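You operate a simulated robot arm through the tools that you are given. There is no shell and no other tool.

The job below is to be done with a simulated robot arm. You get a single attempt, and the scene is never put back.

Task
Find the stuck joystick key, brush it free, then try all four keys.
Fine: the display names it with the knob on TEST; brush back in the grip tray before you try them; knob to FLY at the end. Set down upright: key brush.

Only the result counts: the job must be done as asked and must still hold three seconds after the hand-in. Knocking over, shifting, dropping, spilling or breaking anything else fails it.

Robot
A 6-joint arm with a two-finger parallel gripper, fixed in place. Base frame: the origin is at the foot of the arm, x ahead of it, y to its left, z up. Lengths are in mm, angles in rad, forces in N, time in s.
With the tool pointing down near the work surface it reaches from about 340 to 820 mm from the base axis. Its first joint turns from -2.897 to 2.897 rad. Payload 3.43 kg.
The tool frame sits at the grasp point between the pads (the TCP): z along the fingers, y along the line on which they close. The tips reach 34 mm beyond it. The gripper opens to 128 mm. The fingers are 24 mm wide and 12 mm thick; the gripper's body (48 by 130 mm) begins 96 mm behind the TCP.
Orientation is that of the tool frame in the base frame, as a unit quaternion [w, x, y, z]. With the fingers straight down and closing along the base's y, the tool's x points along the base's -x, its y along +y and its z along -z.

Tools
- The arm moves only by the tool step_arm. Its argument "steps" is a list of rows, each an object (a shift or turn left out is 0, a gripper value left out holds the last) with "linear": the shift along the tool's x, y, z in mm, a list of three; "delta_rot": the turn, a rotation vector about the tool's x, y, z in rad, a list of three; "jaw": the opening in per cent of the stroke, from 0 (shut) to 100 (fully open). In form: [{"linear": [dx, dy, dz], "delta_rot": [ax, ay, az], "jaw": jaw}, ...]. A call has 1 to 20 rows; each row is the pose to reach, as a shift and turn from the pose commanded when the call began, along the tool's axes at that moment. A row lasts 0.2 s, in which the tool goes at most 50 mm and 0.15 rad; a call with a longer step from one row to the next is refused whole, and so is a gripper value outside its range. Where a pose cannot be reached the arm comes as near as it can. A force on the tool above 40 N (or 10 N above the force at the start of the call, whichever is more), or a blocked arm, ends the call early, and 0.2 s more pass. Each finger travels about 45 mm/s and halts on what it meets, pressing with about 29 N; the grip force reading is that of the motor and also rises with nothing between the fingers. The clock runs only during rows and for 0.2 s after the last one: add rows that repeat a pose to give the fingers time. The reply holds the time, the measured pose of the TCP, the force on the tool along the base axes, the opening and the grip force, in the units named above and with some noise, with the torque about the TCP (base axes, N m) and any sound that the robot's microphone picked up.
- Cameras (640 x 400 px; columns grow to the right, rows downward): "scene" is fixed at [400.1, 509.1, 1296.6]; the picture's right is [-0.34, 0.94, 0.00], its down [0.83, 0.30, -0.47] and it looks along [-0.44, -0.16, -0.89] (base axes); focal length 214 px, centre (320, 200). "wrist" rides on the gripper at [76, -11, -160] in the tool frame; the picture's right is [0.15, 0.99, 0.00], its down [-0.88, 0.13, -0.46] and it looks along [-0.45, 0.07, 0.89] (tool axes); focal length 234 px, centre (320, 200).
- grab_frame(camera): a new picture of that camera. No time passes.
- point_at(camera, pixels): there is no depth. For up to 12 entries [column, row, z] of the newest picture of that camera ("zoom" is the newest enlarged one), the place [x, y] in the base frame at which the ray of that pixel passes the height z, good to about 2 mm, but the place of the scene camera against the robot may be out by one fixed shift of up to 12 mm in any direction. No time passes.
- zoom(camera, box): a new picture of the part [left, top, right, bottom] of that camera's present view, enlarged. No time passes.
- sign_off(): hands the job in; it is judged then, once.

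Leave the gripper open and the arm clear of the work at the hand-in unless told otherwise.

The tools are called by a JSON object that holds its "fn" and its "kwargs". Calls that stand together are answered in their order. step_arm: Moves the arm, as the interface text tells. Its arguments: {"type":"object","properties":{"steps":{"type":"array","items":{"type":"object","properties":{"linear":{"type":"array","items":{"type":"number"}},"delta_rot":{"type":"array","items":{"type":"number"}},"jaw":{"type":"number"}}}}},"required":["steps"]} The other tools are called the same way: grab_frame (camera) takes a picture; point_at (camera, pixels) gives the place at which the rays of pixels pass given heights; zoom (camera, box) takes an enlarged picture of a part of a camera's view; sign_off () hands the job in.

At the start:

```text
clock: 0.0
tool_pos: [183.9, 515.1, 1028.4]
orientation: [0.0, 0.0, 1.0, 0.0]
force: [0.0, 0.8, 0.5]
wrist_torque: [0.0, 0.02, 0.01]
gripper_width: 127.9
grip_force: 0.1
```

scene: 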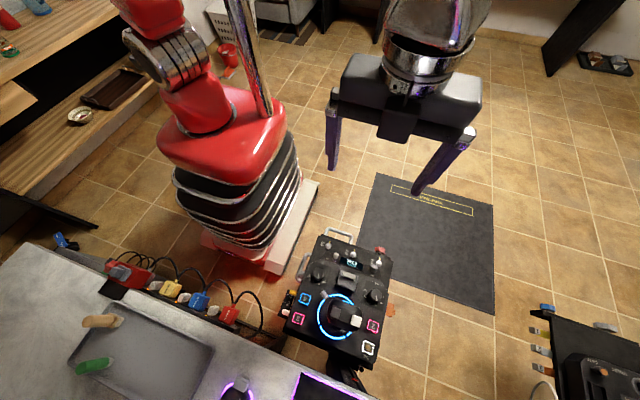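
wrist: 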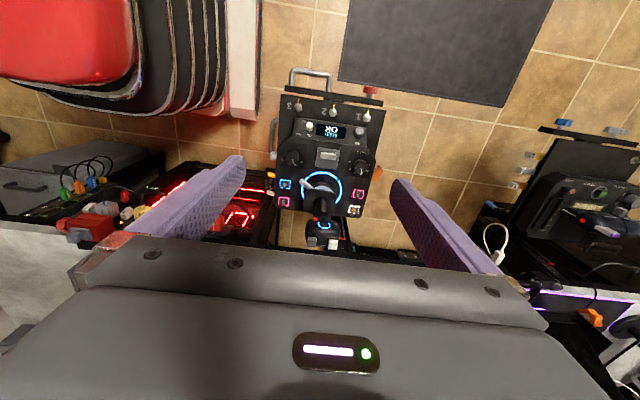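

The scene shows a joystick console around pixel (345,300), with a display near (350,262) and a bench with trays at the lower left. I'll zoom in on the console and the surrounding areas.

{"fn": "zoom", "kwargs": {"camera": "scene", "box": [270, 220, 414, 380]}}

{"fn": "zoom", "kwargs": {"camera": "wrist", "box": [240, 60, 420, 260]}}

{"fn": "zoom", "kwargs": {"camera": "scene", "box": [0, 220, 300, 400]}}

{"fn": "zoom", "kwargs": {"camera": "scene", "box": [500, 280, 640, 400]}}

```text
2.50 times, centred on (342, 300) of scene
```

zoom: 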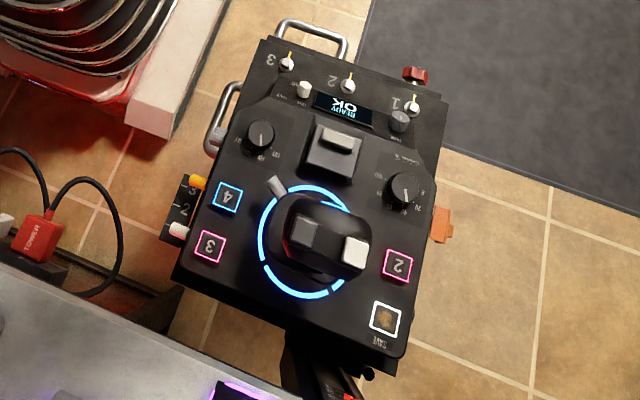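

```text
2.00 times, centred on (330, 160) of wrist
```

zoom: 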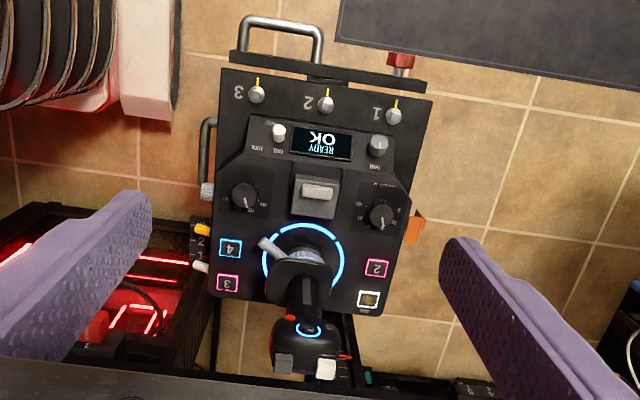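

```text
2.13 times, centred on (150, 310) of scene
```

zoom: 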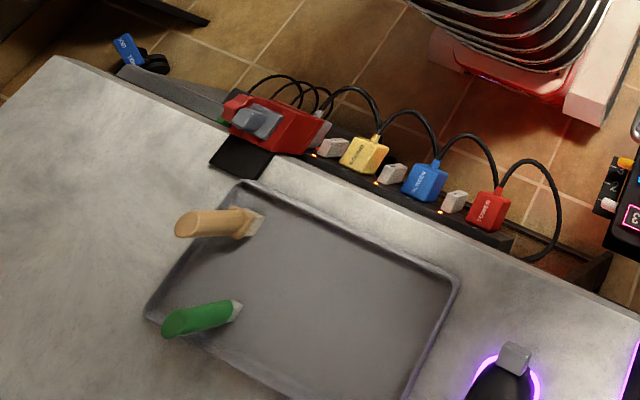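

```text
3.33 times, centred on (570, 340) of scene
```

zoom: 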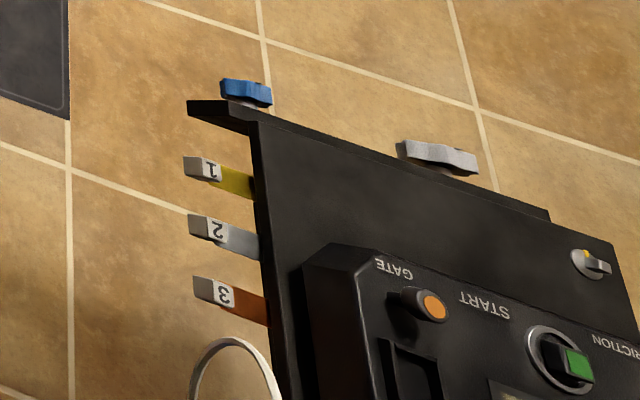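

The console has keys numbered 2, 3 and 4, plus one with a smudge labelled SAVE. The display reads "READY OK". To find heights I'll compare rays from both cameras for matching features: switch 1, switch 3 and key 2.

{"fn": "point_at", "kwargs": {"camera": "scene", "pixels": [[379.2, 260, 0], [379.2, 260, 300], [379.2, 260, 600], [329, 245.5, 0], [329, 245.5, 300], [329, 245.5, 600], [373, 326, 0], [373, 326, 300], [373, 326, 600], [120, 350, 0], [120, 350, 300], [120, 350, 600]]}}

{"fn": "point_at", "kwargs": {"camera": "wrist", "pixels": [[367, 117.5, 0], [367, 117.5, 300], [367, 117.5, 600], [298, 107, 0], [298, 107, 300], [298, 107, 600], [358, 194, 0], [358, 194, 300], [358, 194, 600]]}}

{"fn": "zoom", "kwargs": {"camera": "scene", "box": [290, 240, 400, 310]}}

{"fn": "zoom", "kwargs": {"camera": "scene", "box": [60, 290, 230, 400]}}

{"fn": "zoom", "kwargs": {"camera": "scene", "box": [200, 300, 400, 400]}}

```text
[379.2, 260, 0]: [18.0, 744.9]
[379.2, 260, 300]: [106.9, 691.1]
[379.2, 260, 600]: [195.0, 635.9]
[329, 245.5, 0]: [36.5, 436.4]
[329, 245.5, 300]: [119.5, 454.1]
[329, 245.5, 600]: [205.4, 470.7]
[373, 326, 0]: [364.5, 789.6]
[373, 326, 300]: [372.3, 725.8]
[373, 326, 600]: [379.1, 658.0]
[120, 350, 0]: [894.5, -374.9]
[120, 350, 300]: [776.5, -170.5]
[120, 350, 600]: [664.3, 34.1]
```

```text
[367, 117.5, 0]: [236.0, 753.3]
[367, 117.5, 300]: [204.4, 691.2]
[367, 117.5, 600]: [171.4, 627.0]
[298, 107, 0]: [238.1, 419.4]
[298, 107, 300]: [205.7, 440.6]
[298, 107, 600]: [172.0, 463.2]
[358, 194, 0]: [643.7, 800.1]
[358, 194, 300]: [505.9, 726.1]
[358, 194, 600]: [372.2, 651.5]
```

```text
5.71 times, centred on (345, 275) of scene
```

zoom: 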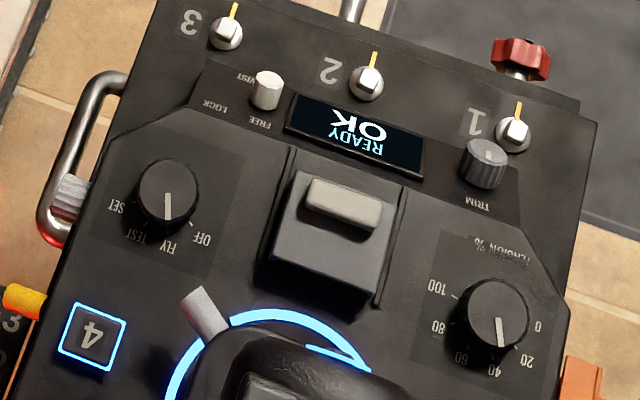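

```text
3.64 times, centred on (145, 345) of scene
```

zoom: 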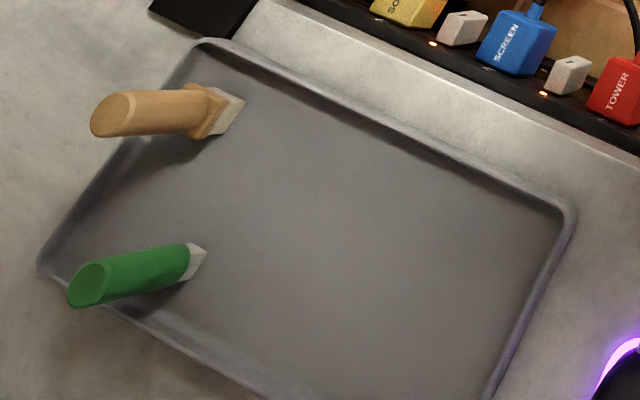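

```text
3.20 times, centred on (300, 350) of scene
```

zoom: 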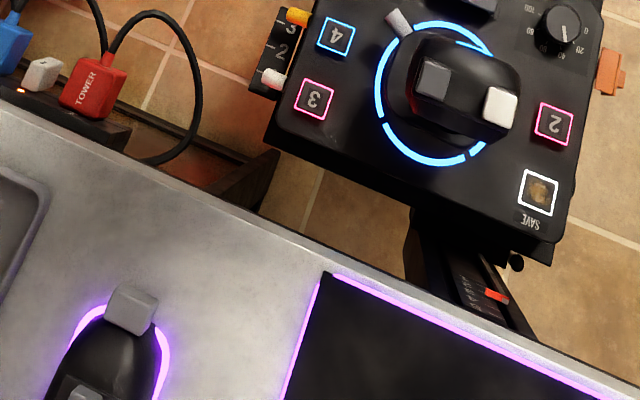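

Triangulation puts the console's top near z≈550–590. The mode knob, with labels SET, TEST, FLY and OFF, is at scene ≈(318,276) and points to FLY. Two upright tools, wooden and green, stand in the bench tray. I'll lower the arm 180 mm for a closer wrist view.

{"fn": "step_arm", "kwargs": {"steps": [{"linear": [0, 0, 45]}, {"linear": [0, 0, 90]}, {"linear": [0, 0, 135]}, {"linear": [0, 0, 180]}, {"linear": [0, 0, 180]}]}}

{"fn": "grab_frame", "kwargs": {"camera": "wrist"}}

{"fn": "zoom", "kwargs": {"camera": "wrist", "box": [220, 20, 440, 200]}}

```text
clock: 1.2
tool_pos: [184.6, 515.4, 848.2]
orientation: [0.0, 0.0, 1.0, 0.0]
force: [-0.7, 0.1, 0.7]
wrist_torque: [-0.02, 0.0, 0.01]
gripper_width: 127.9
grip_force: 0.1
```

```text
taken
```

wrist: 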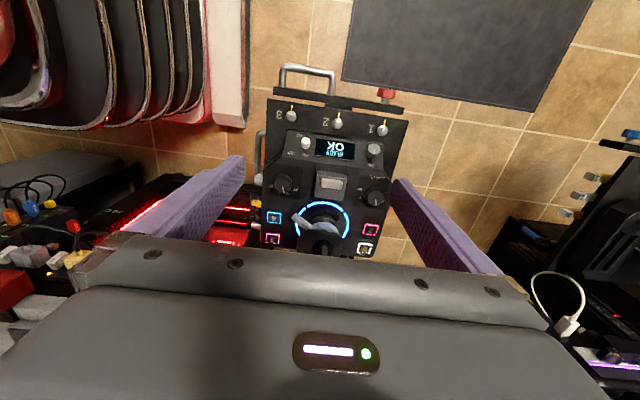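

```text
2.22 times, centred on (330, 110) of wrist
```

zoom: 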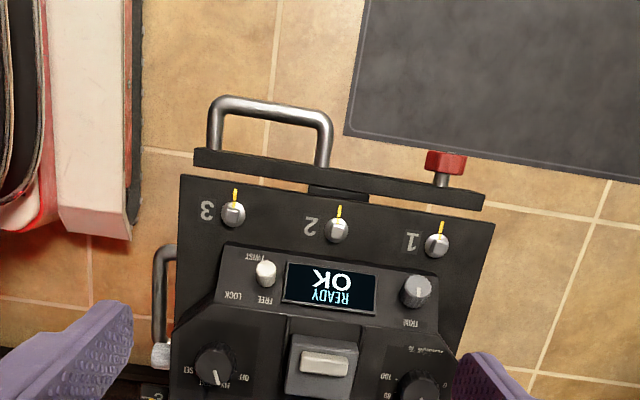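

The joystick grip looks tall, with its top near z≈780, so I need to keep clear of it. Next I'll rise and swing over to the bench tray to look at the tools standing in it.

{"fn": "step_arm", "kwargs": {"steps": [{"linear": [0, 0, -45]}, {"linear": [0, 0, -90]}, {"linear": [-26, -39, -90]}, {"linear": [-52, -78, -90]}, {"linear": [-78, -117, -90]}, {"linear": [-104, -156, -90]}, {"linear": [-130, -195, -90]}, {"linear": [-156, -234, -90]}, {"linear": [-182, -273, -90]}, {"linear": [-208, -312, -90]}, {"linear": [-234, -351, -90]}, {"linear": [-260, -390, -90]}, {"linear": [-286, -429, -90]}, {"linear": [-312, -465, -90]}, {"linear": [-312, -465, -90]}]}}

{"fn": "grab_frame", "kwargs": {"camera": "wrist"}}

{"fn": "grab_frame", "kwargs": {"camera": "scene"}}

```text
clock: 4.4
tool_pos: [495.8, 50.5, 936.9]
orientation: [0.0, -0.001, 1.0, 0.0]
force: [-0.1, -0.4, -0.4]
wrist_torque: [0.0, 0.01, -0.01]
gripper_width: 127.8
grip_force: 0.0
```

```text
taken
```

wrist: 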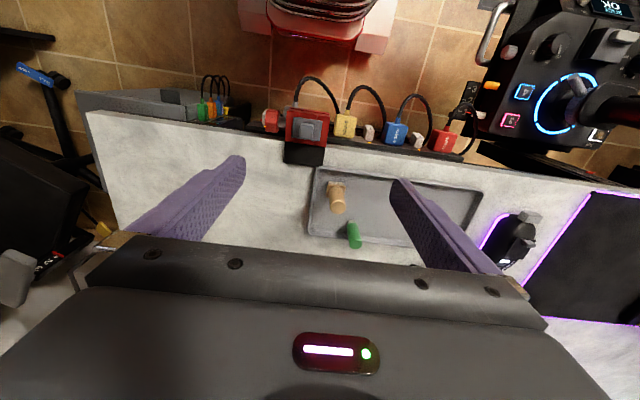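

```text
taken
```

scene: 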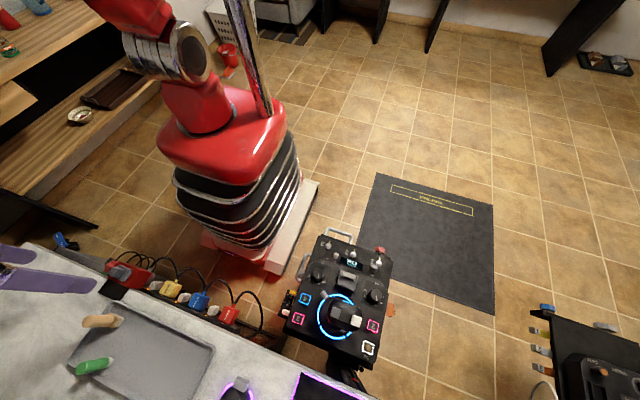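

The tray is now in the wrist view at about (390,205), with the wooden tool at (337,195) and the green one at (354,232). I'll zoom in on these and on the console.

{"fn": "zoom", "kwargs": {"camera": "wrist", "box": [290, 150, 410, 260]}}

{"fn": "point_at", "kwargs": {"camera": "wrist", "pixels": [[340, 181, 450], [340, 181, 500], [340, 181, 550], [318, 168, 450], [318, 168, 550], [483, 192, 450], [483, 192, 550], [310, 233, 500]]}}

{"fn": "zoom", "kwargs": {"camera": "wrist", "box": [440, 0, 640, 180]}}

{"fn": "zoom", "kwargs": {"camera": "wrist", "box": [200, 60, 480, 180]}}

```text
3.64 times, centred on (350, 205) of wrist
```

zoom: 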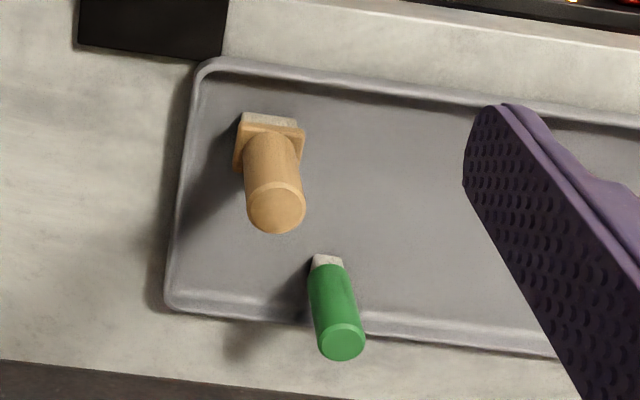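

```text
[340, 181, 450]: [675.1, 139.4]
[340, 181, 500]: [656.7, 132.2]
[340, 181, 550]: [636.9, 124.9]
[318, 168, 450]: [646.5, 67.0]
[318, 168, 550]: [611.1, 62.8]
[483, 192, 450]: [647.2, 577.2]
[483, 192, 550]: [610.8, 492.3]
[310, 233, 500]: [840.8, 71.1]
```

```text
2.22 times, centred on (540, 90) of wrist
```

zoom: 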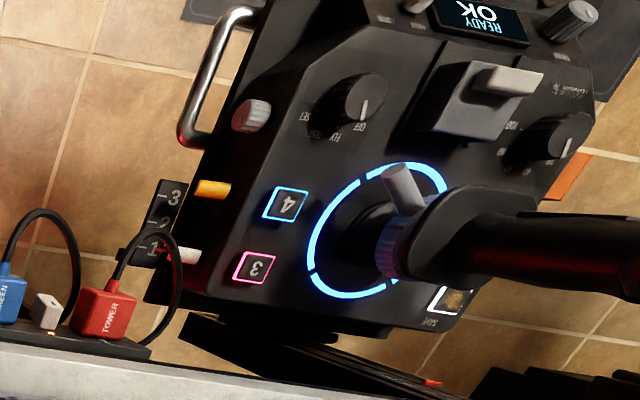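

```text
2.29 times, centred on (340, 120) of wrist
```

zoom: 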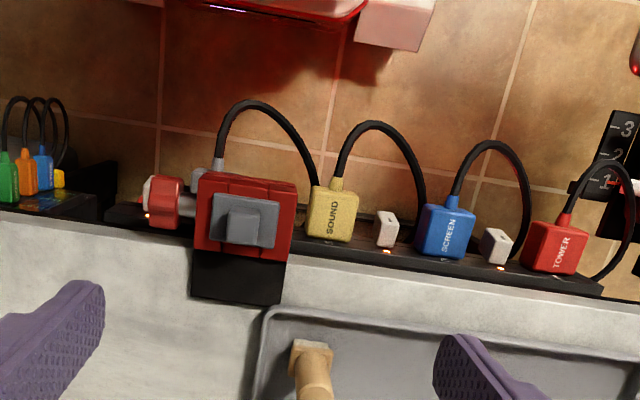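

Working from both views, the bench is at z≈735 and the brushes stand about 85 mm tall: wood at about (567,88), green at about (630,130). The mode knob is near (295,465,583). The keys are near 4 (379,452), 3 (435,452), 2 (379,661) and SAVE/1 (434,661). Next I'll move above the mode knob at a safe height to look closer.

{"fn": "step_arm", "kwargs": {"steps": [{"linear": [20, 41, 0]}, {"linear": [40, 83, 0]}, {"linear": [60, 125, 10]}, {"linear": [80, 166, 20]}, {"linear": [100, 208, 30]}, {"linear": [120, 249, 40]}, {"linear": [140, 291, 50]}, {"linear": [160, 332, 60]}, {"linear": [180, 374, 75]}, {"linear": [201, 415, 87]}, {"linear": [201, 415, 87]}]}}

{"fn": "grab_frame", "kwargs": {"camera": "wrist"}}

{"fn": "grab_frame", "kwargs": {"camera": "scene"}}

```text
clock: 6.8
tool_pos: [295.5, 466.2, 851.8]
orientation: [0.0, 0.001, 1.0, 0.0]
force: [0.9, 0.0, -0.5]
wrist_torque: [0.03, -0.04, 0.01]
gripper_width: 128.1
grip_force: 0.1
```

```text
taken
```

wrist: 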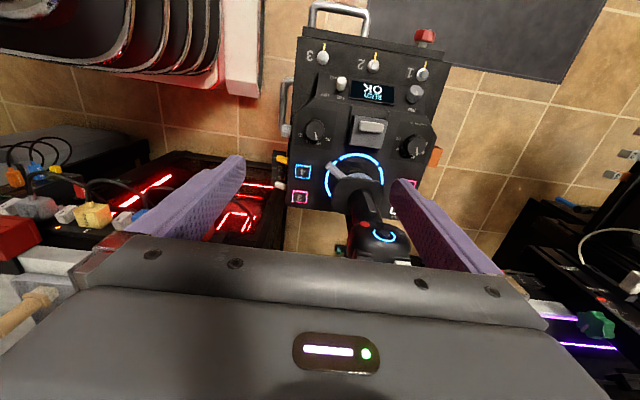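

```text
taken
```

scene: 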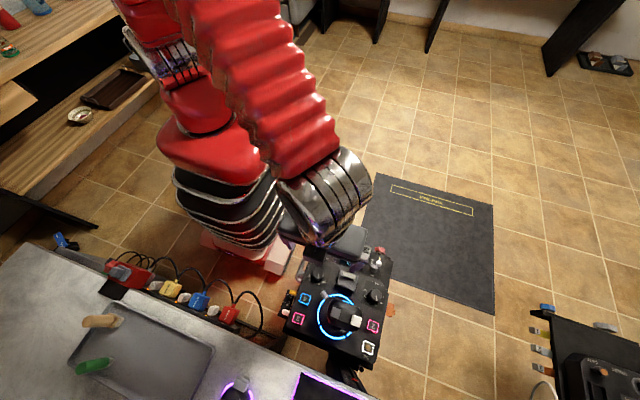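

I'll zoom the wrist view on the console's left half, around pixels (290–440, 40–260), to measure the knob and keys.

{"fn": "zoom", "kwargs": {"camera": "wrist", "box": [280, 90, 400, 165]}}

{"fn": "zoom", "kwargs": {"camera": "wrist", "box": [280, 150, 440, 250]}}

{"fn": "point_at", "kwargs": {"camera": "wrist", "pixels": [[315, 131, 570], [315, 131, 590], [302, 172, 570], [302, 172, 590], [299, 198, 570], [299, 198, 590], [413, 146, 570], [413, 146, 590]]}}

```text
5.33 times, centred on (340, 128) of wrist
```

zoom: 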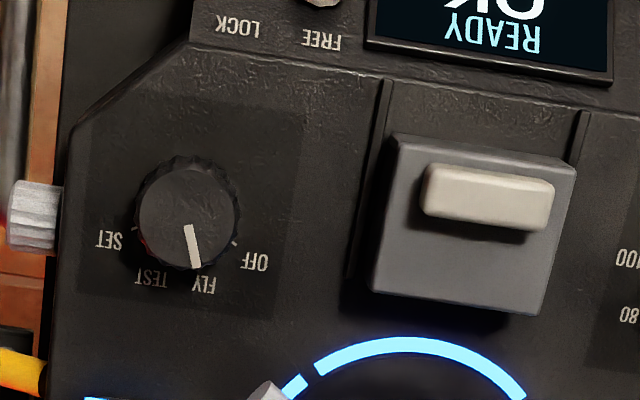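

```text
4.00 times, centred on (360, 200) of wrist
```

zoom: 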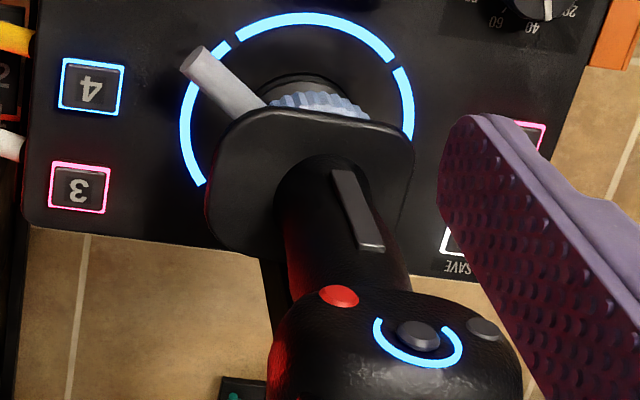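

```text
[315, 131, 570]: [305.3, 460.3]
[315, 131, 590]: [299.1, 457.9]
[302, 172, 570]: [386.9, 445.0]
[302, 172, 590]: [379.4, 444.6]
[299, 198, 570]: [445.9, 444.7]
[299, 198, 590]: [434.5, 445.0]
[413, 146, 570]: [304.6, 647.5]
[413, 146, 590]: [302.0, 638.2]
```

The knob top is at about (297.5,459,590). Its ticks are spaced about 45°, and TEST is clockwise from FLY seen from above. I'll pre-turn the tool −0.4 rad, close the jaw to about 62 mm and come down to TCP z≈690 over the knob.

{"fn": "step_arm", "kwargs": {"steps": [{"linear": [-2, -7, 40], "delta_rot": [0, 0, -0.13], "jaw": 48}, {"linear": [-2, -7, 80], "delta_rot": [0, 0, -0.27], "jaw": 48}, {"linear": [-2, -7, 120], "delta_rot": [0, 0, -0.4], "jaw": 48}, {"linear": [-2, -7, 160], "delta_rot": [0, 0, -0.4], "jaw": 48}, {"linear": [-2, -7, 160], "delta_rot": [0, 0, -0.4], "jaw": 48}]}}

{"fn": "grab_frame", "kwargs": {"camera": "wrist"}}

{"fn": "grab_frame", "kwargs": {"camera": "scene"}}

```text
clock: 8.0
tool_pos: [299.8, 455.7, 692.4]
orientation: [0.0, -0.198, 0.98, 0.0]
force: [0.3, 0.2, 0.3]
wrist_torque: [-0.03, 0.01, 0.0]
gripper_width: 61.3
grip_force: 0.1
```

```text
taken
```

wrist: 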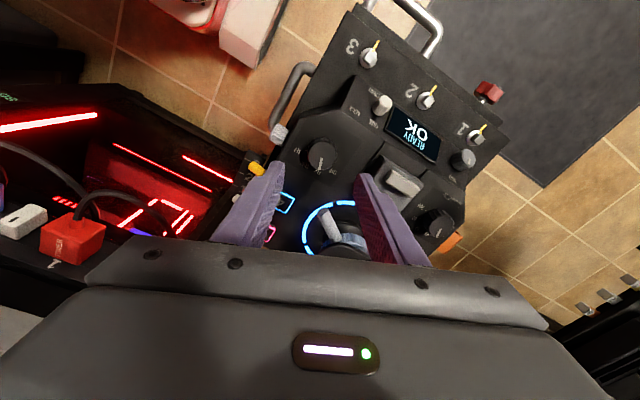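

```text
taken
```

scene: 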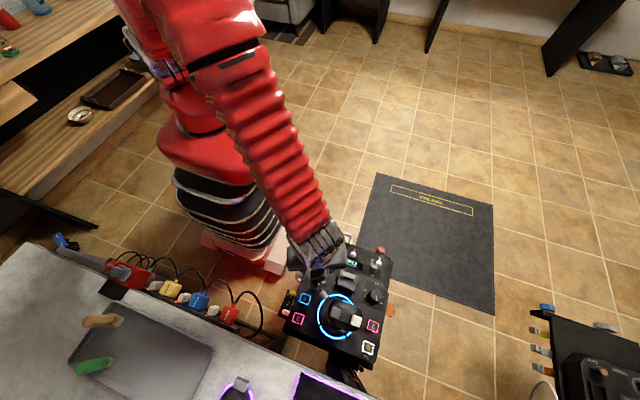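

The knob shows at wrist ≈(322,152). I'll zoom in and check how it lines up under the TCP.

{"fn": "zoom", "kwargs": {"camera": "wrist", "box": [260, 110, 400, 200]}}

{"fn": "point_at", "kwargs": {"camera": "wrist", "pixels": [[322, 152, 590], [322, 152, 580], [287, 203, 586], [321, 171, 660], [321, 171, 620]]}}

```text
4.44 times, centred on (330, 155) of wrist
```

zoom: 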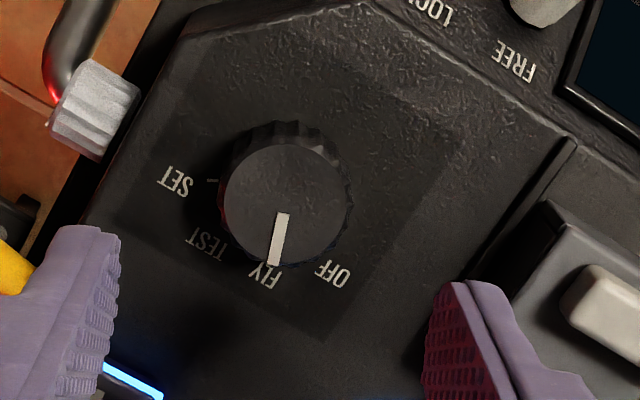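

```text
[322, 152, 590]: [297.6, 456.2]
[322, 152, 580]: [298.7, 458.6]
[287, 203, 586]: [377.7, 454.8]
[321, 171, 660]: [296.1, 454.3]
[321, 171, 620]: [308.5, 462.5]
```

The knob centre sits at roughly (−2, +4) from the TCP in tool axes. I'll correct that and descend until the tips reach z≈581, slowing down towards the end.

{"fn": "step_arm", "kwargs": {"steps": [{"linear": [-2, 4, 20]}, {"linear": [-2, 4, 45]}, {"linear": [-2, 4, 58]}, {"linear": [-2, 4, 66]}, {"linear": [-2, 4, 72]}, {"linear": [-2, 4, 76]}, {"linear": [-2, 4, 76]}]}}

{"fn": "grab_frame", "kwargs": {"camera": "wrist"}}

{"fn": "zoom", "kwargs": {"camera": "wrist", "box": [240, 110, 400, 230]}}

```text
clock: 9.6
tool_pos: [297.6, 462.5, 616.0]
orientation: [0.001, -0.199, 0.98, 0.0]
force: [-0.6, -0.1, 0.1]
wrist_torque: [0.02, 0.0, -0.01]
gripper_width: 61.3
grip_force: 0.1
```

```text
taken
```

wrist: 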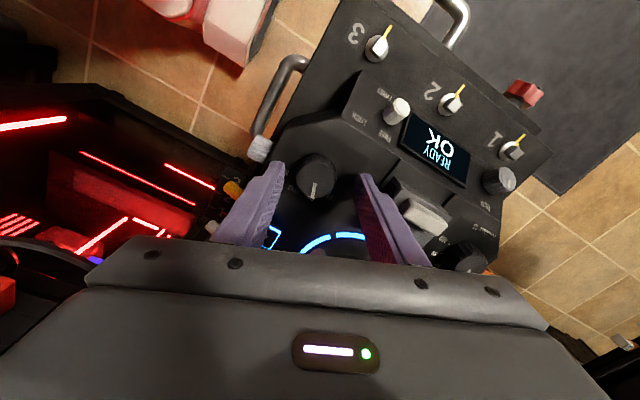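

```text
3.33 times, centred on (320, 170) of wrist
```

zoom: 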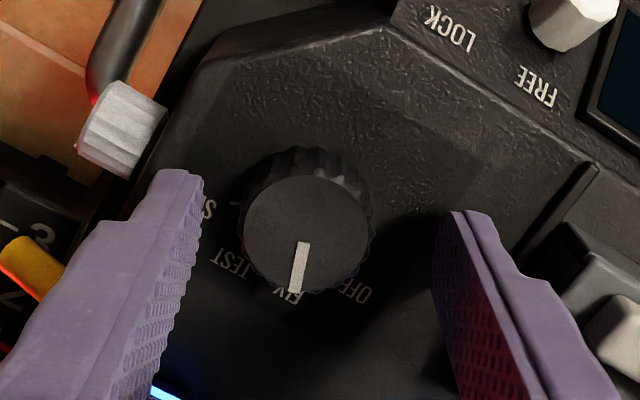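

The knob sits about 2.6 mm toward the left finger, so I'll shift −2.5 in tool y, go 2 mm deeper and close on it.

{"fn": "step_arm", "kwargs": {"steps": [{"linear": [0, -2.5, 0]}, {"linear": [0, -2.5, 2]}, {"linear": [0, -2.5, 2], "jaw": 15}, {"linear": [0, -2.5, 2], "jaw": 15}, {"linear": [0, -2.5, 2], "jaw": 15}, {"linear": [0, -2.5, 2], "jaw": 15}]}}

{"fn": "zoom", "kwargs": {"camera": "wrist", "box": [240, 110, 400, 230]}}

```text
clock: 11.0
tool_pos: [298.8, 458.6, 614.2]
orientation: [0.0, -0.198, 0.98, -0.001]
force: [9.6, -21.7, 7.2]
wrist_torque: [-0.35, -0.3, 0.05]
gripper_width: 33.5
grip_force: 44.5
```

```text
3.33 times, centred on (320, 170) of wrist
```

zoom: 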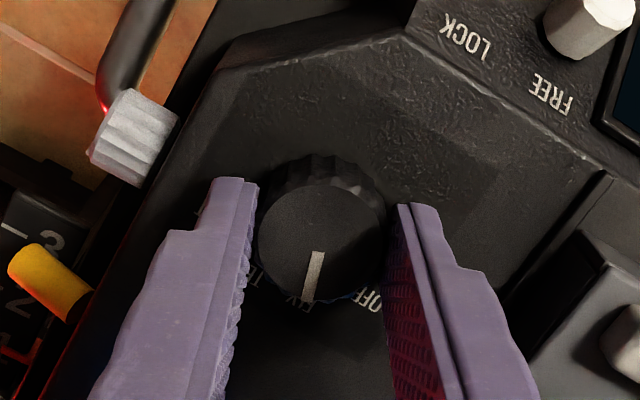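

It has gripped at 33.5 mm. There's a side force of about −24 N along tool y, so the grip is slightly off centre. I'll shift −1.5 mm in tool y to relax it.

{"fn": "step_arm", "kwargs": {"steps": [{"linear": [0, -1, 0]}, {"linear": [0, -1.5, 0]}, {"linear": [0, -1.5, 0]}]}}

```text
clock: 11.8
tool_pos: [298.8, 457.4, 614.7]
orientation: [0.0, -0.198, 0.98, 0.0]
force: [-1.6, -10.8, -4.3]
wrist_torque: [-0.17, 0.56, 0.03]
gripper_width: 33.3
grip_force: 45.4
```

The side force has eased to about 11 N. Now I'll turn the knob clockwise (+0.8 rad about tool z) towards TEST.

{"fn": "step_arm", "kwargs": {"steps": [{"linear": [0, -0.4, 0], "delta_rot": [0, 0, 0.1]}, {"linear": [0, -0.4, 0], "delta_rot": [0, 0, 0.2]}, {"linear": [0, -0.4, 0], "delta_rot": [0, 0, 0.3]}, {"linear": [0, -0.4, 0], "delta_rot": [0, 0, 0.4]}, {"linear": [0, -0.4, 0], "delta_rot": [0, 0, 0.5]}, {"linear": [0, -0.4, 0], "delta_rot": [0, 0, 0.6]}, {"linear": [0, -0.4, 0], "delta_rot": [0, 0, 0.7]}, {"linear": [0, -0.4, 0], "delta_rot": [0, 0, 0.78]}, {"linear": [0, -0.4, 0], "delta_rot": [0, 0, 0.78]}]}}

{"fn": "grab_frame", "kwargs": {"camera": "wrist"}}

{"fn": "zoom", "kwargs": {"camera": "wrist", "box": [240, 40, 400, 230]}}

```text
clock: 13.8
tool_pos: [299.8, 458.4, 614.2]
orientation: [-0.001, 0.19, 0.982, -0.001]
force: [-12.0, -7.2, -6.6]
wrist_torque: [0.11, 0.16, -0.02]
gripper_width: 33.5
grip_force: 45.0
```

```text
taken
```

wrist: 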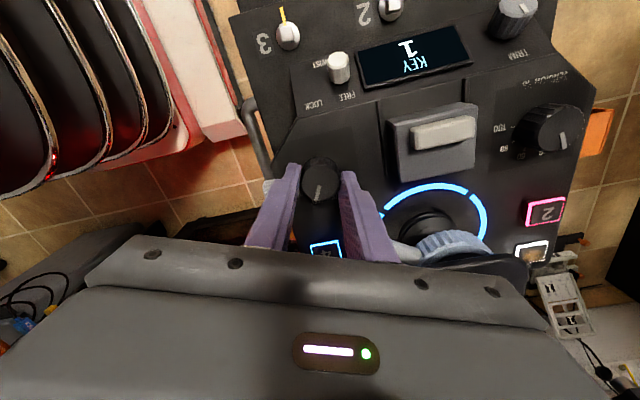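

```text
2.11 times, centred on (320, 135) of wrist
```

zoom: 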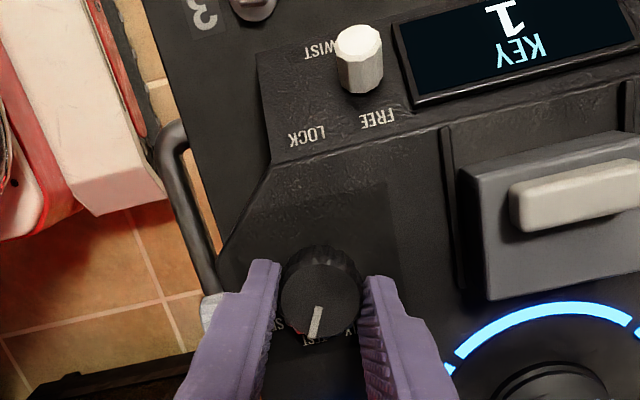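

The display now reads "KEY 1". I'll zoom to confirm it, and also look at the smudged key.

{"fn": "zoom", "kwargs": {"camera": "wrist", "box": [340, 20, 480, 100]}}

{"fn": "zoom", "kwargs": {"camera": "wrist", "box": [480, 170, 600, 270]}}

{"fn": "zoom", "kwargs": {"camera": "scene", "box": [340, 310, 400, 360]}}

```text
4.57 times, centred on (410, 60) of wrist
```

zoom: 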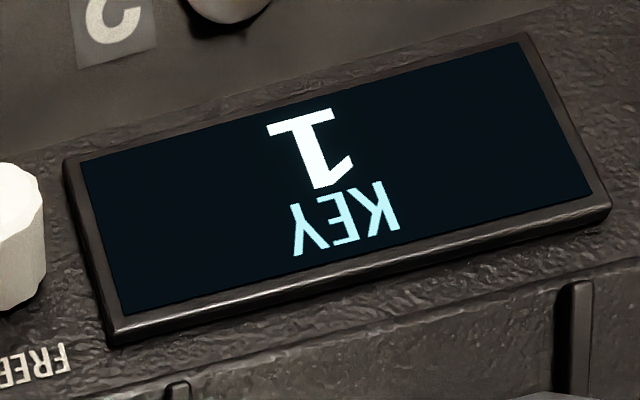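

```text
4.00 times, centred on (540, 220) of wrist
```

zoom: 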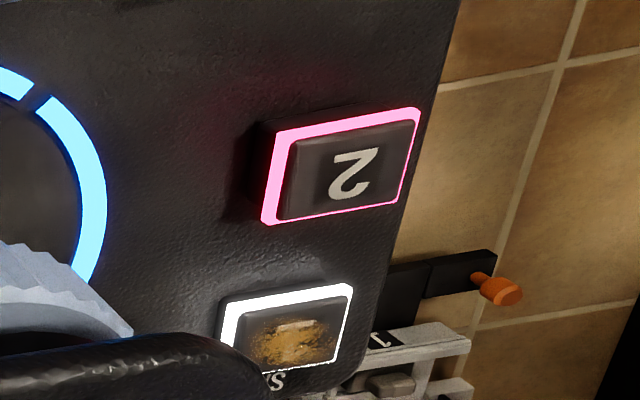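

```text
8.00 times, centred on (370, 335) of scene
```

zoom: 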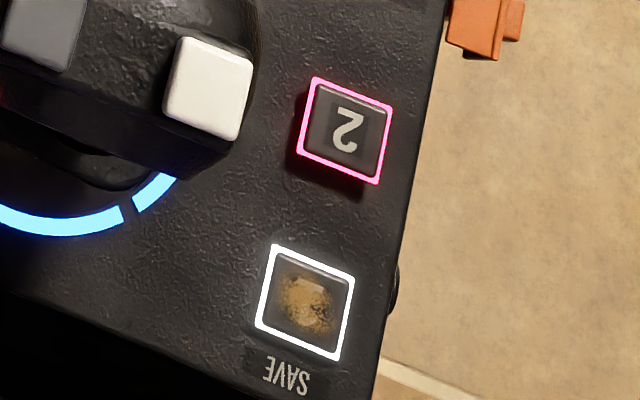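

The display confirms KEY 1. Keys 2, 3 and 4 have visible digits, so the grimy white-lit key labelled SAVE must be key 1. I'll release the knob and rise straight up.

{"fn": "step_arm", "kwargs": {"steps": [{"linear": [0, 0, 0], "jaw": 48}, {"linear": [0, 0, 0], "jaw": 48}, {"linear": [0, 0, 0], "jaw": 48}, {"linear": [0, 0, -10], "jaw": 48}, {"linear": [0, 0, -40], "jaw": 48}, {"linear": [0, 0, -85], "jaw": 48}, {"linear": [0, 0, -130], "jaw": 48}, {"linear": [0, 0, -175], "jaw": 48}, {"linear": [0, 0, -220], "jaw": 48}, {"linear": [0, 0, -260], "jaw": 48}, {"linear": [0, 0, -260], "jaw": 48}]}}

{"fn": "grab_frame", "kwargs": {"camera": "wrist"}}

{"fn": "zoom", "kwargs": {"camera": "wrist", "box": [280, 40, 440, 180]}}

```text
clock: 16.2
tool_pos: [301.2, 457.3, 877.0]
orientation: [-0.001, 0.189, 0.982, 0.0]
force: [0.8, 0.1, 0.0]
wrist_torque: [0.02, -0.01, -0.02]
gripper_width: 61.3
grip_force: 0.0
```

```text
taken
```

wrist: 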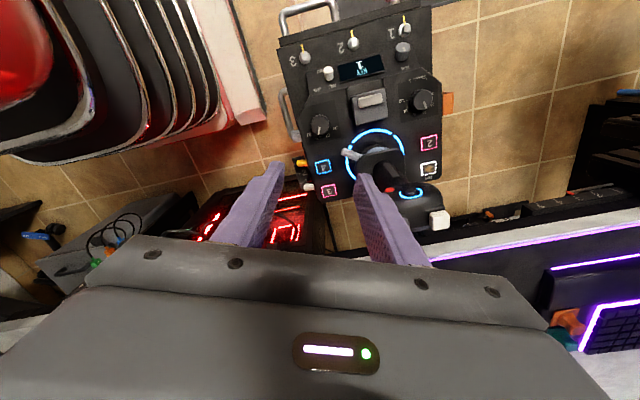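

```text
2.86 times, centred on (360, 110) of wrist
```

zoom: 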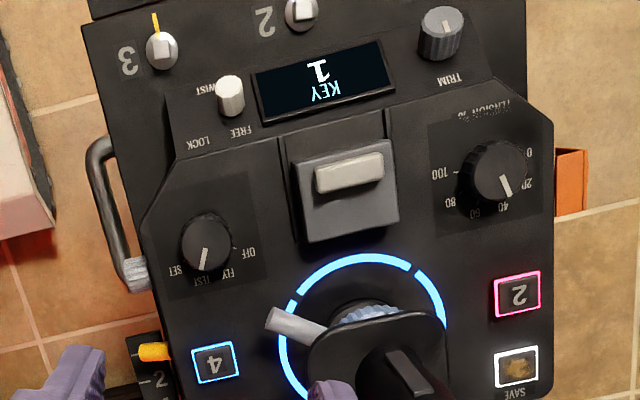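

The knob stays on TEST and the display shows KEY 1. I'll record key positions from this view, then swing to above the tray with yaw restored, to examine the two brushes.

{"fn": "point_at", "kwargs": {"camera": "wrist", "pixels": [[428.9, 143.2, 586], [428.5, 168.4, 586], [322.9, 166.6, 586], [331, 190.5, 586], [319.7, 125, 590], [422, 101, 590]]}}

{"fn": "step_arm", "kwargs": {"steps": [{"linear": [-36, -21, -10]}, {"linear": [-72, -41, -20]}, {"linear": [-108, -62, -30], "delta_rot": [0, 0, -0.05]}, {"linear": [-143, -83, -40], "delta_rot": [0, 0, -0.1]}, {"linear": [-179, -104, -45], "delta_rot": [0, 0, -0.15]}, {"linear": [-215, -124, -45], "delta_rot": [0, 0, -0.2]}, {"linear": [-250, -145, -45], "delta_rot": [0, 0, -0.25]}, {"linear": [-286, -166, -45], "delta_rot": [0, 0, -0.3]}, {"linear": [-322, -187, -45], "delta_rot": [0, 0, -0.34]}, {"linear": [-358, -207, -45], "delta_rot": [0, 0, -0.38]}, {"linear": [-393, -228, -45], "delta_rot": [0, 0, -0.38]}, {"linear": [-393, -228, -45], "delta_rot": [0, 0, -0.38]}]}}

{"fn": "grab_frame", "kwargs": {"camera": "wrist"}}

{"fn": "grab_frame", "kwargs": {"camera": "scene"}}

```text
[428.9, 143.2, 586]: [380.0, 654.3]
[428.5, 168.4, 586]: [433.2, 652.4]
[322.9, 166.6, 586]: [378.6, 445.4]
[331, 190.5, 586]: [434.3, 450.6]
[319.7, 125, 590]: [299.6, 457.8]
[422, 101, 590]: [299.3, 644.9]
```

```text
clock: 18.8
tool_pos: [580.1, 100.7, 918.3]
orientation: [-0.001, 0.0, 1.0, -0.001]
force: [0.7, 1.0, 0.1]
wrist_torque: [-0.01, 0.03, -0.02]
gripper_width: 61.4
grip_force: 0.1
```

```text
taken
```

wrist: 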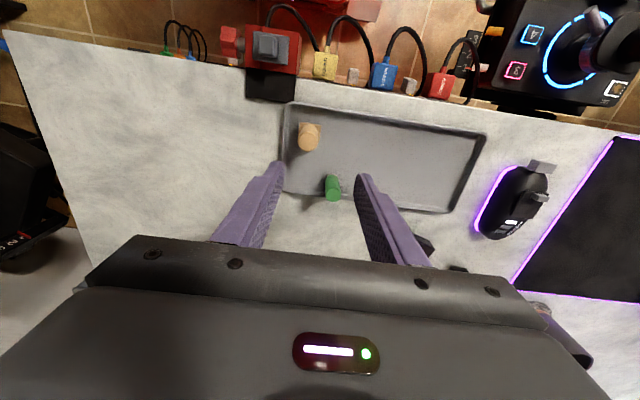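

```text
taken
```

scene: 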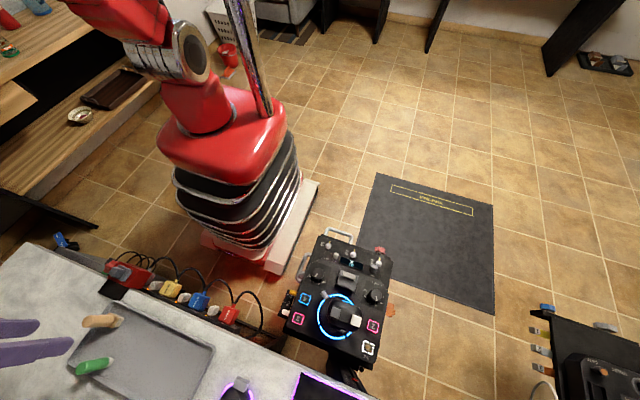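

The brushes are now closer in view: wood at (308,137), green at (333,188). I'll zoom in on both.

{"fn": "zoom", "kwargs": {"camera": "wrist", "box": [280, 95, 380, 165]}}

{"fn": "zoom", "kwargs": {"camera": "wrist", "box": [290, 150, 370, 215]}}

{"fn": "zoom", "kwargs": {"camera": "scene", "box": [60, 300, 150, 390]}}

{"fn": "zoom", "kwargs": {"camera": "wrist", "box": [270, 90, 570, 270]}}

```text
5.71 times, centred on (330, 130) of wrist
```

zoom: 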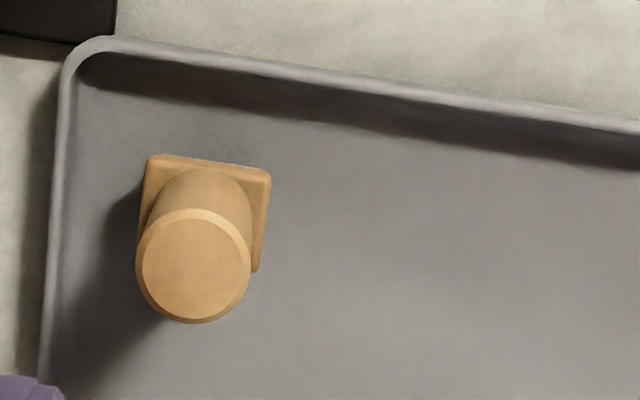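

```text
6.15 times, centred on (330, 182) of wrist
```

zoom: 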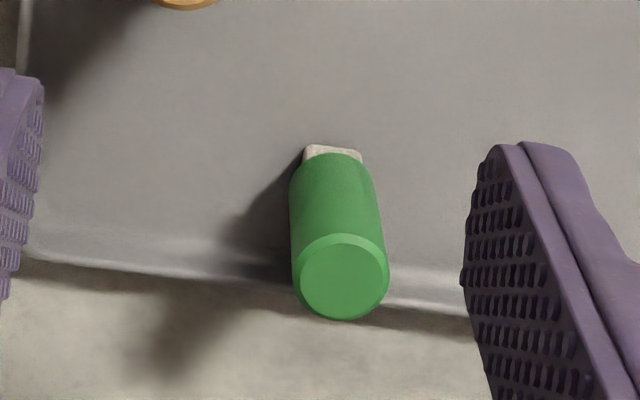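

```text
4.44 times, centred on (105, 345) of scene
```

zoom: 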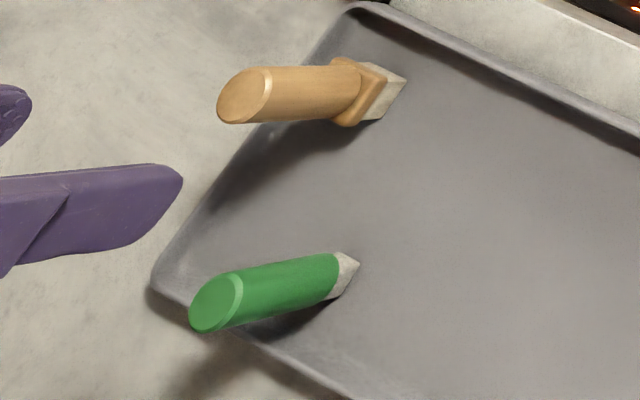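

```text
2.13 times, centred on (420, 180) of wrist
```

zoom: 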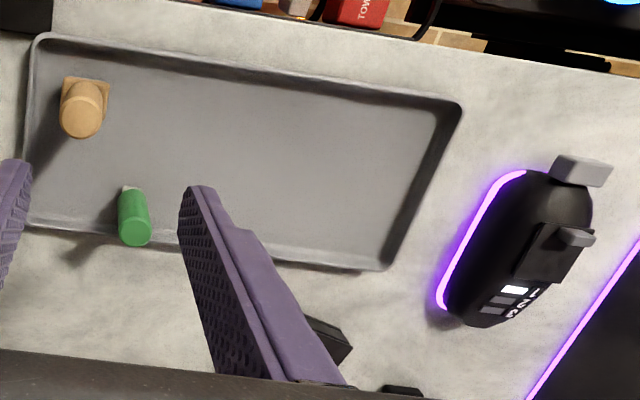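

From above, the wooden one has a square ferrule with a bristle block, and the green one has a slimmer tip. To tell them apart I'll back off and tilt the tool outward for a side view.

{"fn": "step_arm", "kwargs": {"steps": [{"linear": [40, 2, 0]}, {"linear": [80, 5, 0], "delta_rot": [0, -0.12, 0]}, {"linear": [110, 5, 20], "delta_rot": [0, -0.24, 0]}, {"linear": [110, 5, 40], "delta_rot": [0, -0.36, 0]}, {"linear": [110, 5, 60], "delta_rot": [0, -0.48, 0]}, {"linear": [110, 5, 70], "delta_rot": [0, -0.6, 0]}, {"linear": [110, 5, 70], "delta_rot": [0, -0.6, 0]}]}}

{"fn": "grab_frame", "kwargs": {"camera": "wrist"}}

{"fn": "zoom", "kwargs": {"camera": "wrist", "box": [270, 120, 390, 220]}}

```text
clock: 20.4
tool_pos: [469.5, 97.7, 852.1]
orientation: [0.272, 0.013, 0.962, -0.013]
force: [1.3, 0.3, 0.4]
wrist_torque: [-0.04, 0.09, 0.01]
gripper_width: 61.4
grip_force: 0.0
out of reach, approached as far as the arm can: row 5, 6, 7
```

```text
taken
```

wrist: 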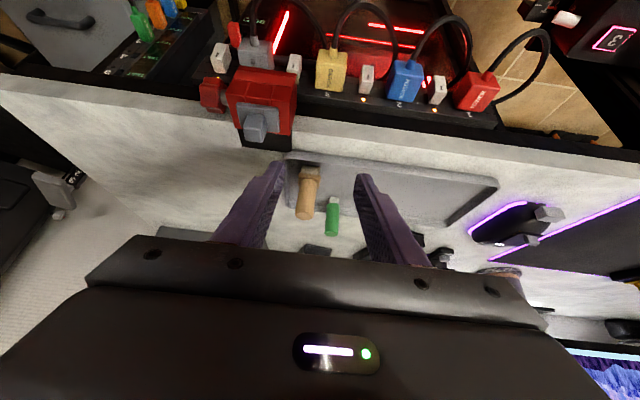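

```text
4.00 times, centred on (330, 170) of wrist
```

zoom: 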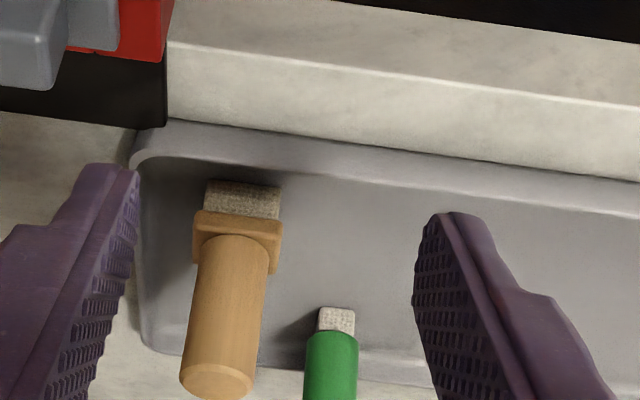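

The wooden brush has a bristle block about 22 mm wide, and the green one a tip about 11 mm wide. The arm hit its tilt limit here. Before deciding, I'll level the tool, rise and survey the rest of the bench for labels or other trays and brushes.

{"fn": "step_arm", "kwargs": {"steps": [{"linear": [-13, 0, -21], "delta_rot": [0, 0.14, 0]}, {"linear": [-26, 0, -42], "delta_rot": [0, 0.28, 0]}, {"linear": [-39, 0, -64], "delta_rot": [0, 0.42, 0]}, {"linear": [-52, 0, -85], "delta_rot": [0, 0.55, 0]}, {"linear": [-52, 0, -85], "delta_rot": [0, 0.55, 0]}]}}

```text
clock: 21.6
tool_pos: [468.4, 100.6, 954.6]
orientation: [0.003, 0.008, 1.0, -0.014]
force: [0.7, -0.6, 0.7]
wrist_torque: [-0.01, -0.01, -0.03]
gripper_width: 61.6
grip_force: 0.2
out of reach, approached as far as the arm can: row 1
```

Nearly level now, with a small residual tilt that I'll correct. Moving out to about (620,250,1010) to survey the bench.

{"fn": "step_arm", "kwargs": {"steps": [{"linear": [-30, 30, -11], "delta_rot": [-0.028, 0.006, -0.016]}, {"linear": [-60, 60, -22], "delta_rot": [-0.028, 0.006, -0.016]}, {"linear": [-90, 90, -33], "delta_rot": [-0.028, 0.006, -0.016]}, {"linear": [-120, 120, -44], "delta_rot": [-0.028, 0.006, -0.016]}, {"linear": [-150, 150, -55], "delta_rot": [-0.028, 0.006, -0.016]}, {"linear": [-150, 150, -55], "delta_rot": [-0.028, 0.006, -0.016]}]}}

{"fn": "grab_frame", "kwargs": {"camera": "wrist"}}

{"fn": "zoom", "kwargs": {"camera": "wrist", "box": [130, 40, 400, 210]}}

{"fn": "zoom", "kwargs": {"camera": "wrist", "box": [370, 40, 640, 300]}}

```text
clock: 23.0
tool_pos: [622.3, 248.3, 1004.7]
orientation: [0.001, 0.002, 1.0, 0.0]
force: [0.5, 0.7, 0.2]
wrist_torque: [0.05, -0.01, -0.01]
gripper_width: 61.6
grip_force: 0.0
```

```text
taken
```

wrist: 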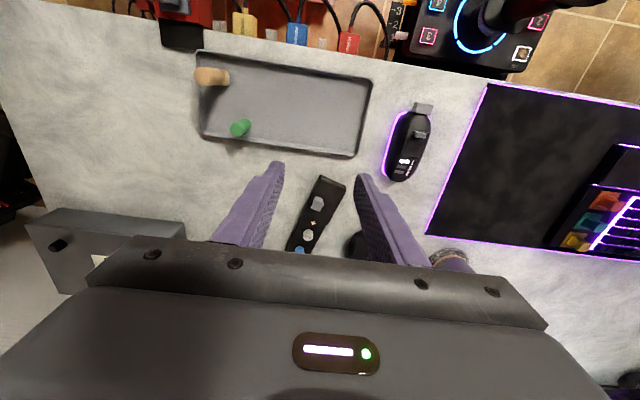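

```text
2.35 times, centred on (265, 125) of wrist
```

zoom: 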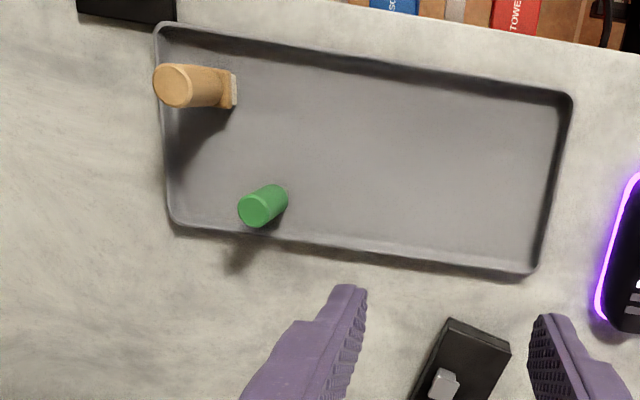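

```text
1.54 times, centred on (505, 170) of wrist
```

zoom: 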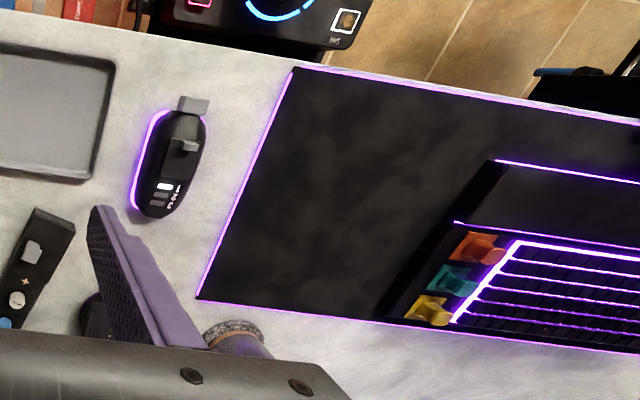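

Besides the tray there's a mouse-like device, a remote, a keyboard mat, and a round fuzzy-topped object near (445,255). I'll move further out to see what's hidden behind the gripper body.

{"fn": "step_arm", "kwargs": {"steps": [{"linear": [35, 35, 0]}, {"linear": [70, 70, 0]}, {"linear": [105, 105, 0]}, {"linear": [130, 130, 0]}, {"linear": [130, 130, 0]}]}}

{"fn": "grab_frame", "kwargs": {"camera": "wrist"}}

```text
clock: 24.2
tool_pos: [494.3, 379.7, 1005.8]
orientation: [0.001, 0.0, 1.0, 0.0]
force: [0.1, -0.6, -0.4]
wrist_torque: [0.04, 0.02, -0.01]
gripper_width: 61.5
grip_force: 0.1
```

```text
taken
```

wrist: 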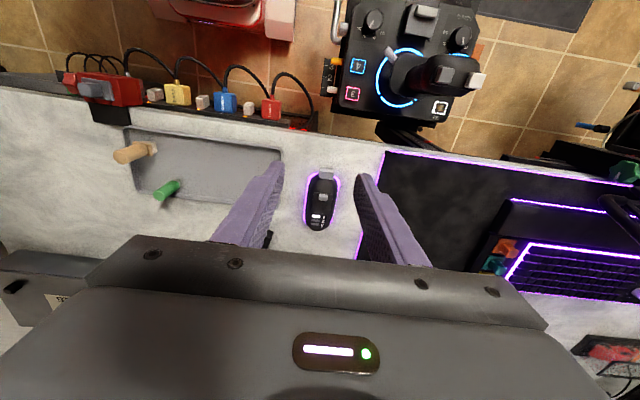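

I moved the wrong way in x, but this view reveals another tray with red items at the lower right (≈(610,350)). I'll move out to +x to see it.

{"fn": "step_arm", "kwargs": {"steps": [{"linear": [-40, 10, 0]}, {"linear": [-80, 20, 0]}, {"linear": [-120, 30, 0]}, {"linear": [-155, 40, 0]}, {"linear": [-155, 40, 0]}]}}

{"fn": "grab_frame", "kwargs": {"camera": "wrist"}}

{"fn": "zoom", "kwargs": {"camera": "wrist", "box": [420, 100, 640, 400]}}

```text
clock: 25.4
tool_pos: [648.9, 417.8, 1005.8]
orientation: [0.0, 0.0, 1.0, -0.002]
force: [-0.5, 0.2, -0.7]
wrist_torque: [0.01, 0.02, -0.03]
gripper_width: 61.7
grip_force: 0.0
```

```text
taken
```

wrist: 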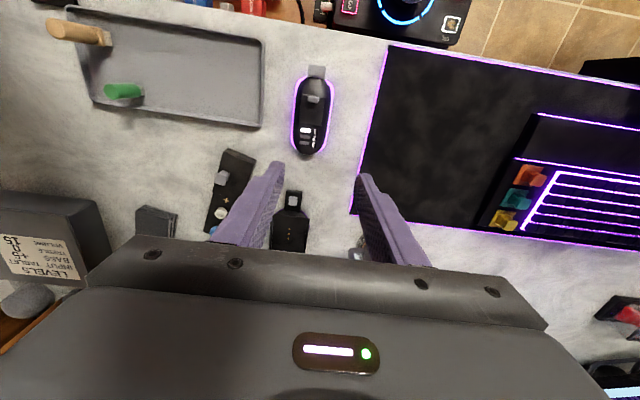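

```text
1.33 times, centred on (530, 250) of wrist
```

zoom: 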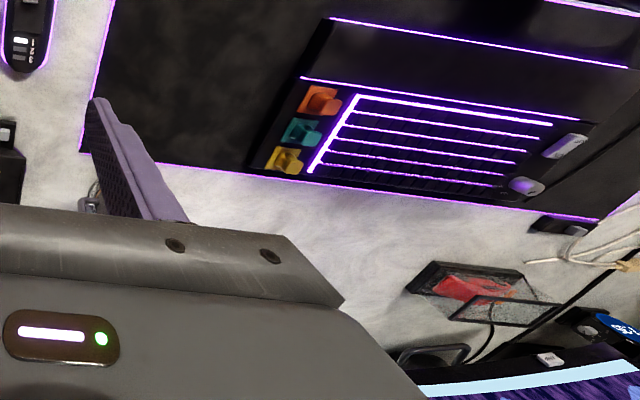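

From here I can see the brushes from the +y side. I'll zoom in on each handle for markings.

{"fn": "zoom", "kwargs": {"camera": "wrist", "box": [30, 0, 190, 110]}}

{"fn": "zoom", "kwargs": {"camera": "wrist", "box": [560, 270, 640, 400]}}

{"fn": "zoom", "kwargs": {"camera": "wrist", "box": [0, 190, 120, 300]}}

{"fn": "zoom", "kwargs": {"camera": "wrist", "box": [200, 140, 320, 260]}}

```text
3.64 times, centred on (110, 55) of wrist
```

zoom: 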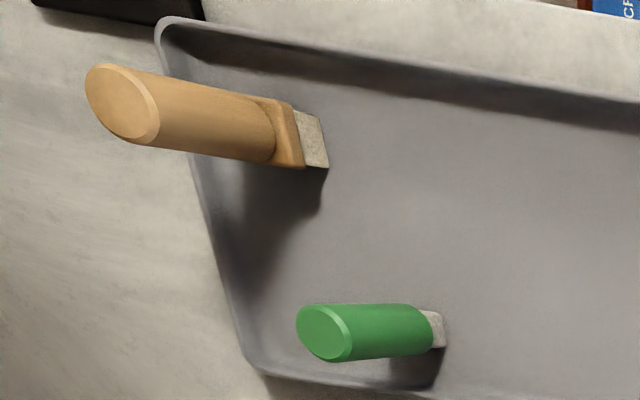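

```text
3.08 times, centred on (600, 335) of wrist
```

zoom: 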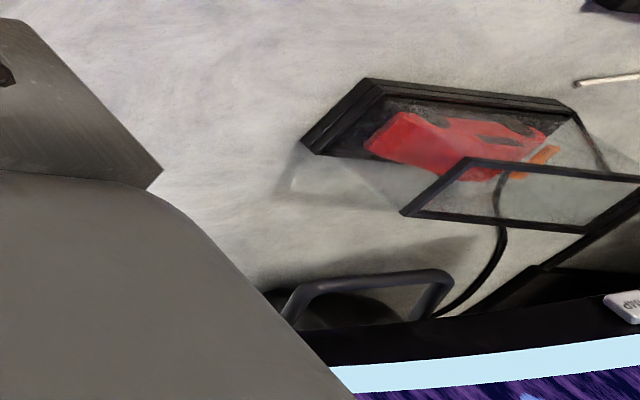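

```text
3.64 times, centred on (60, 245) of wrist
```

zoom: 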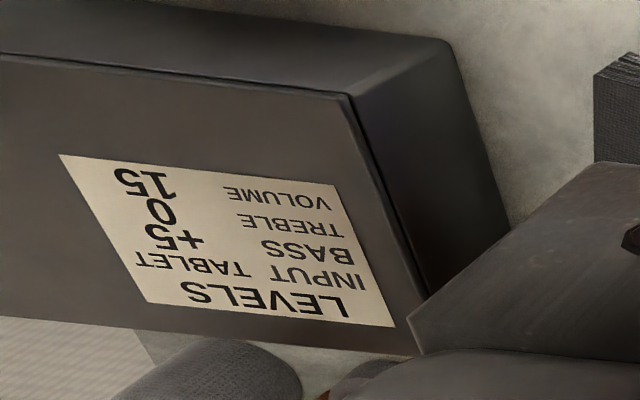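

```text
3.33 times, centred on (260, 200) of wrist
```

zoom: 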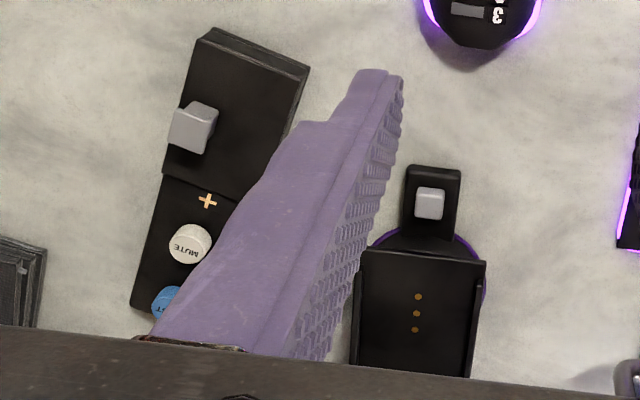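

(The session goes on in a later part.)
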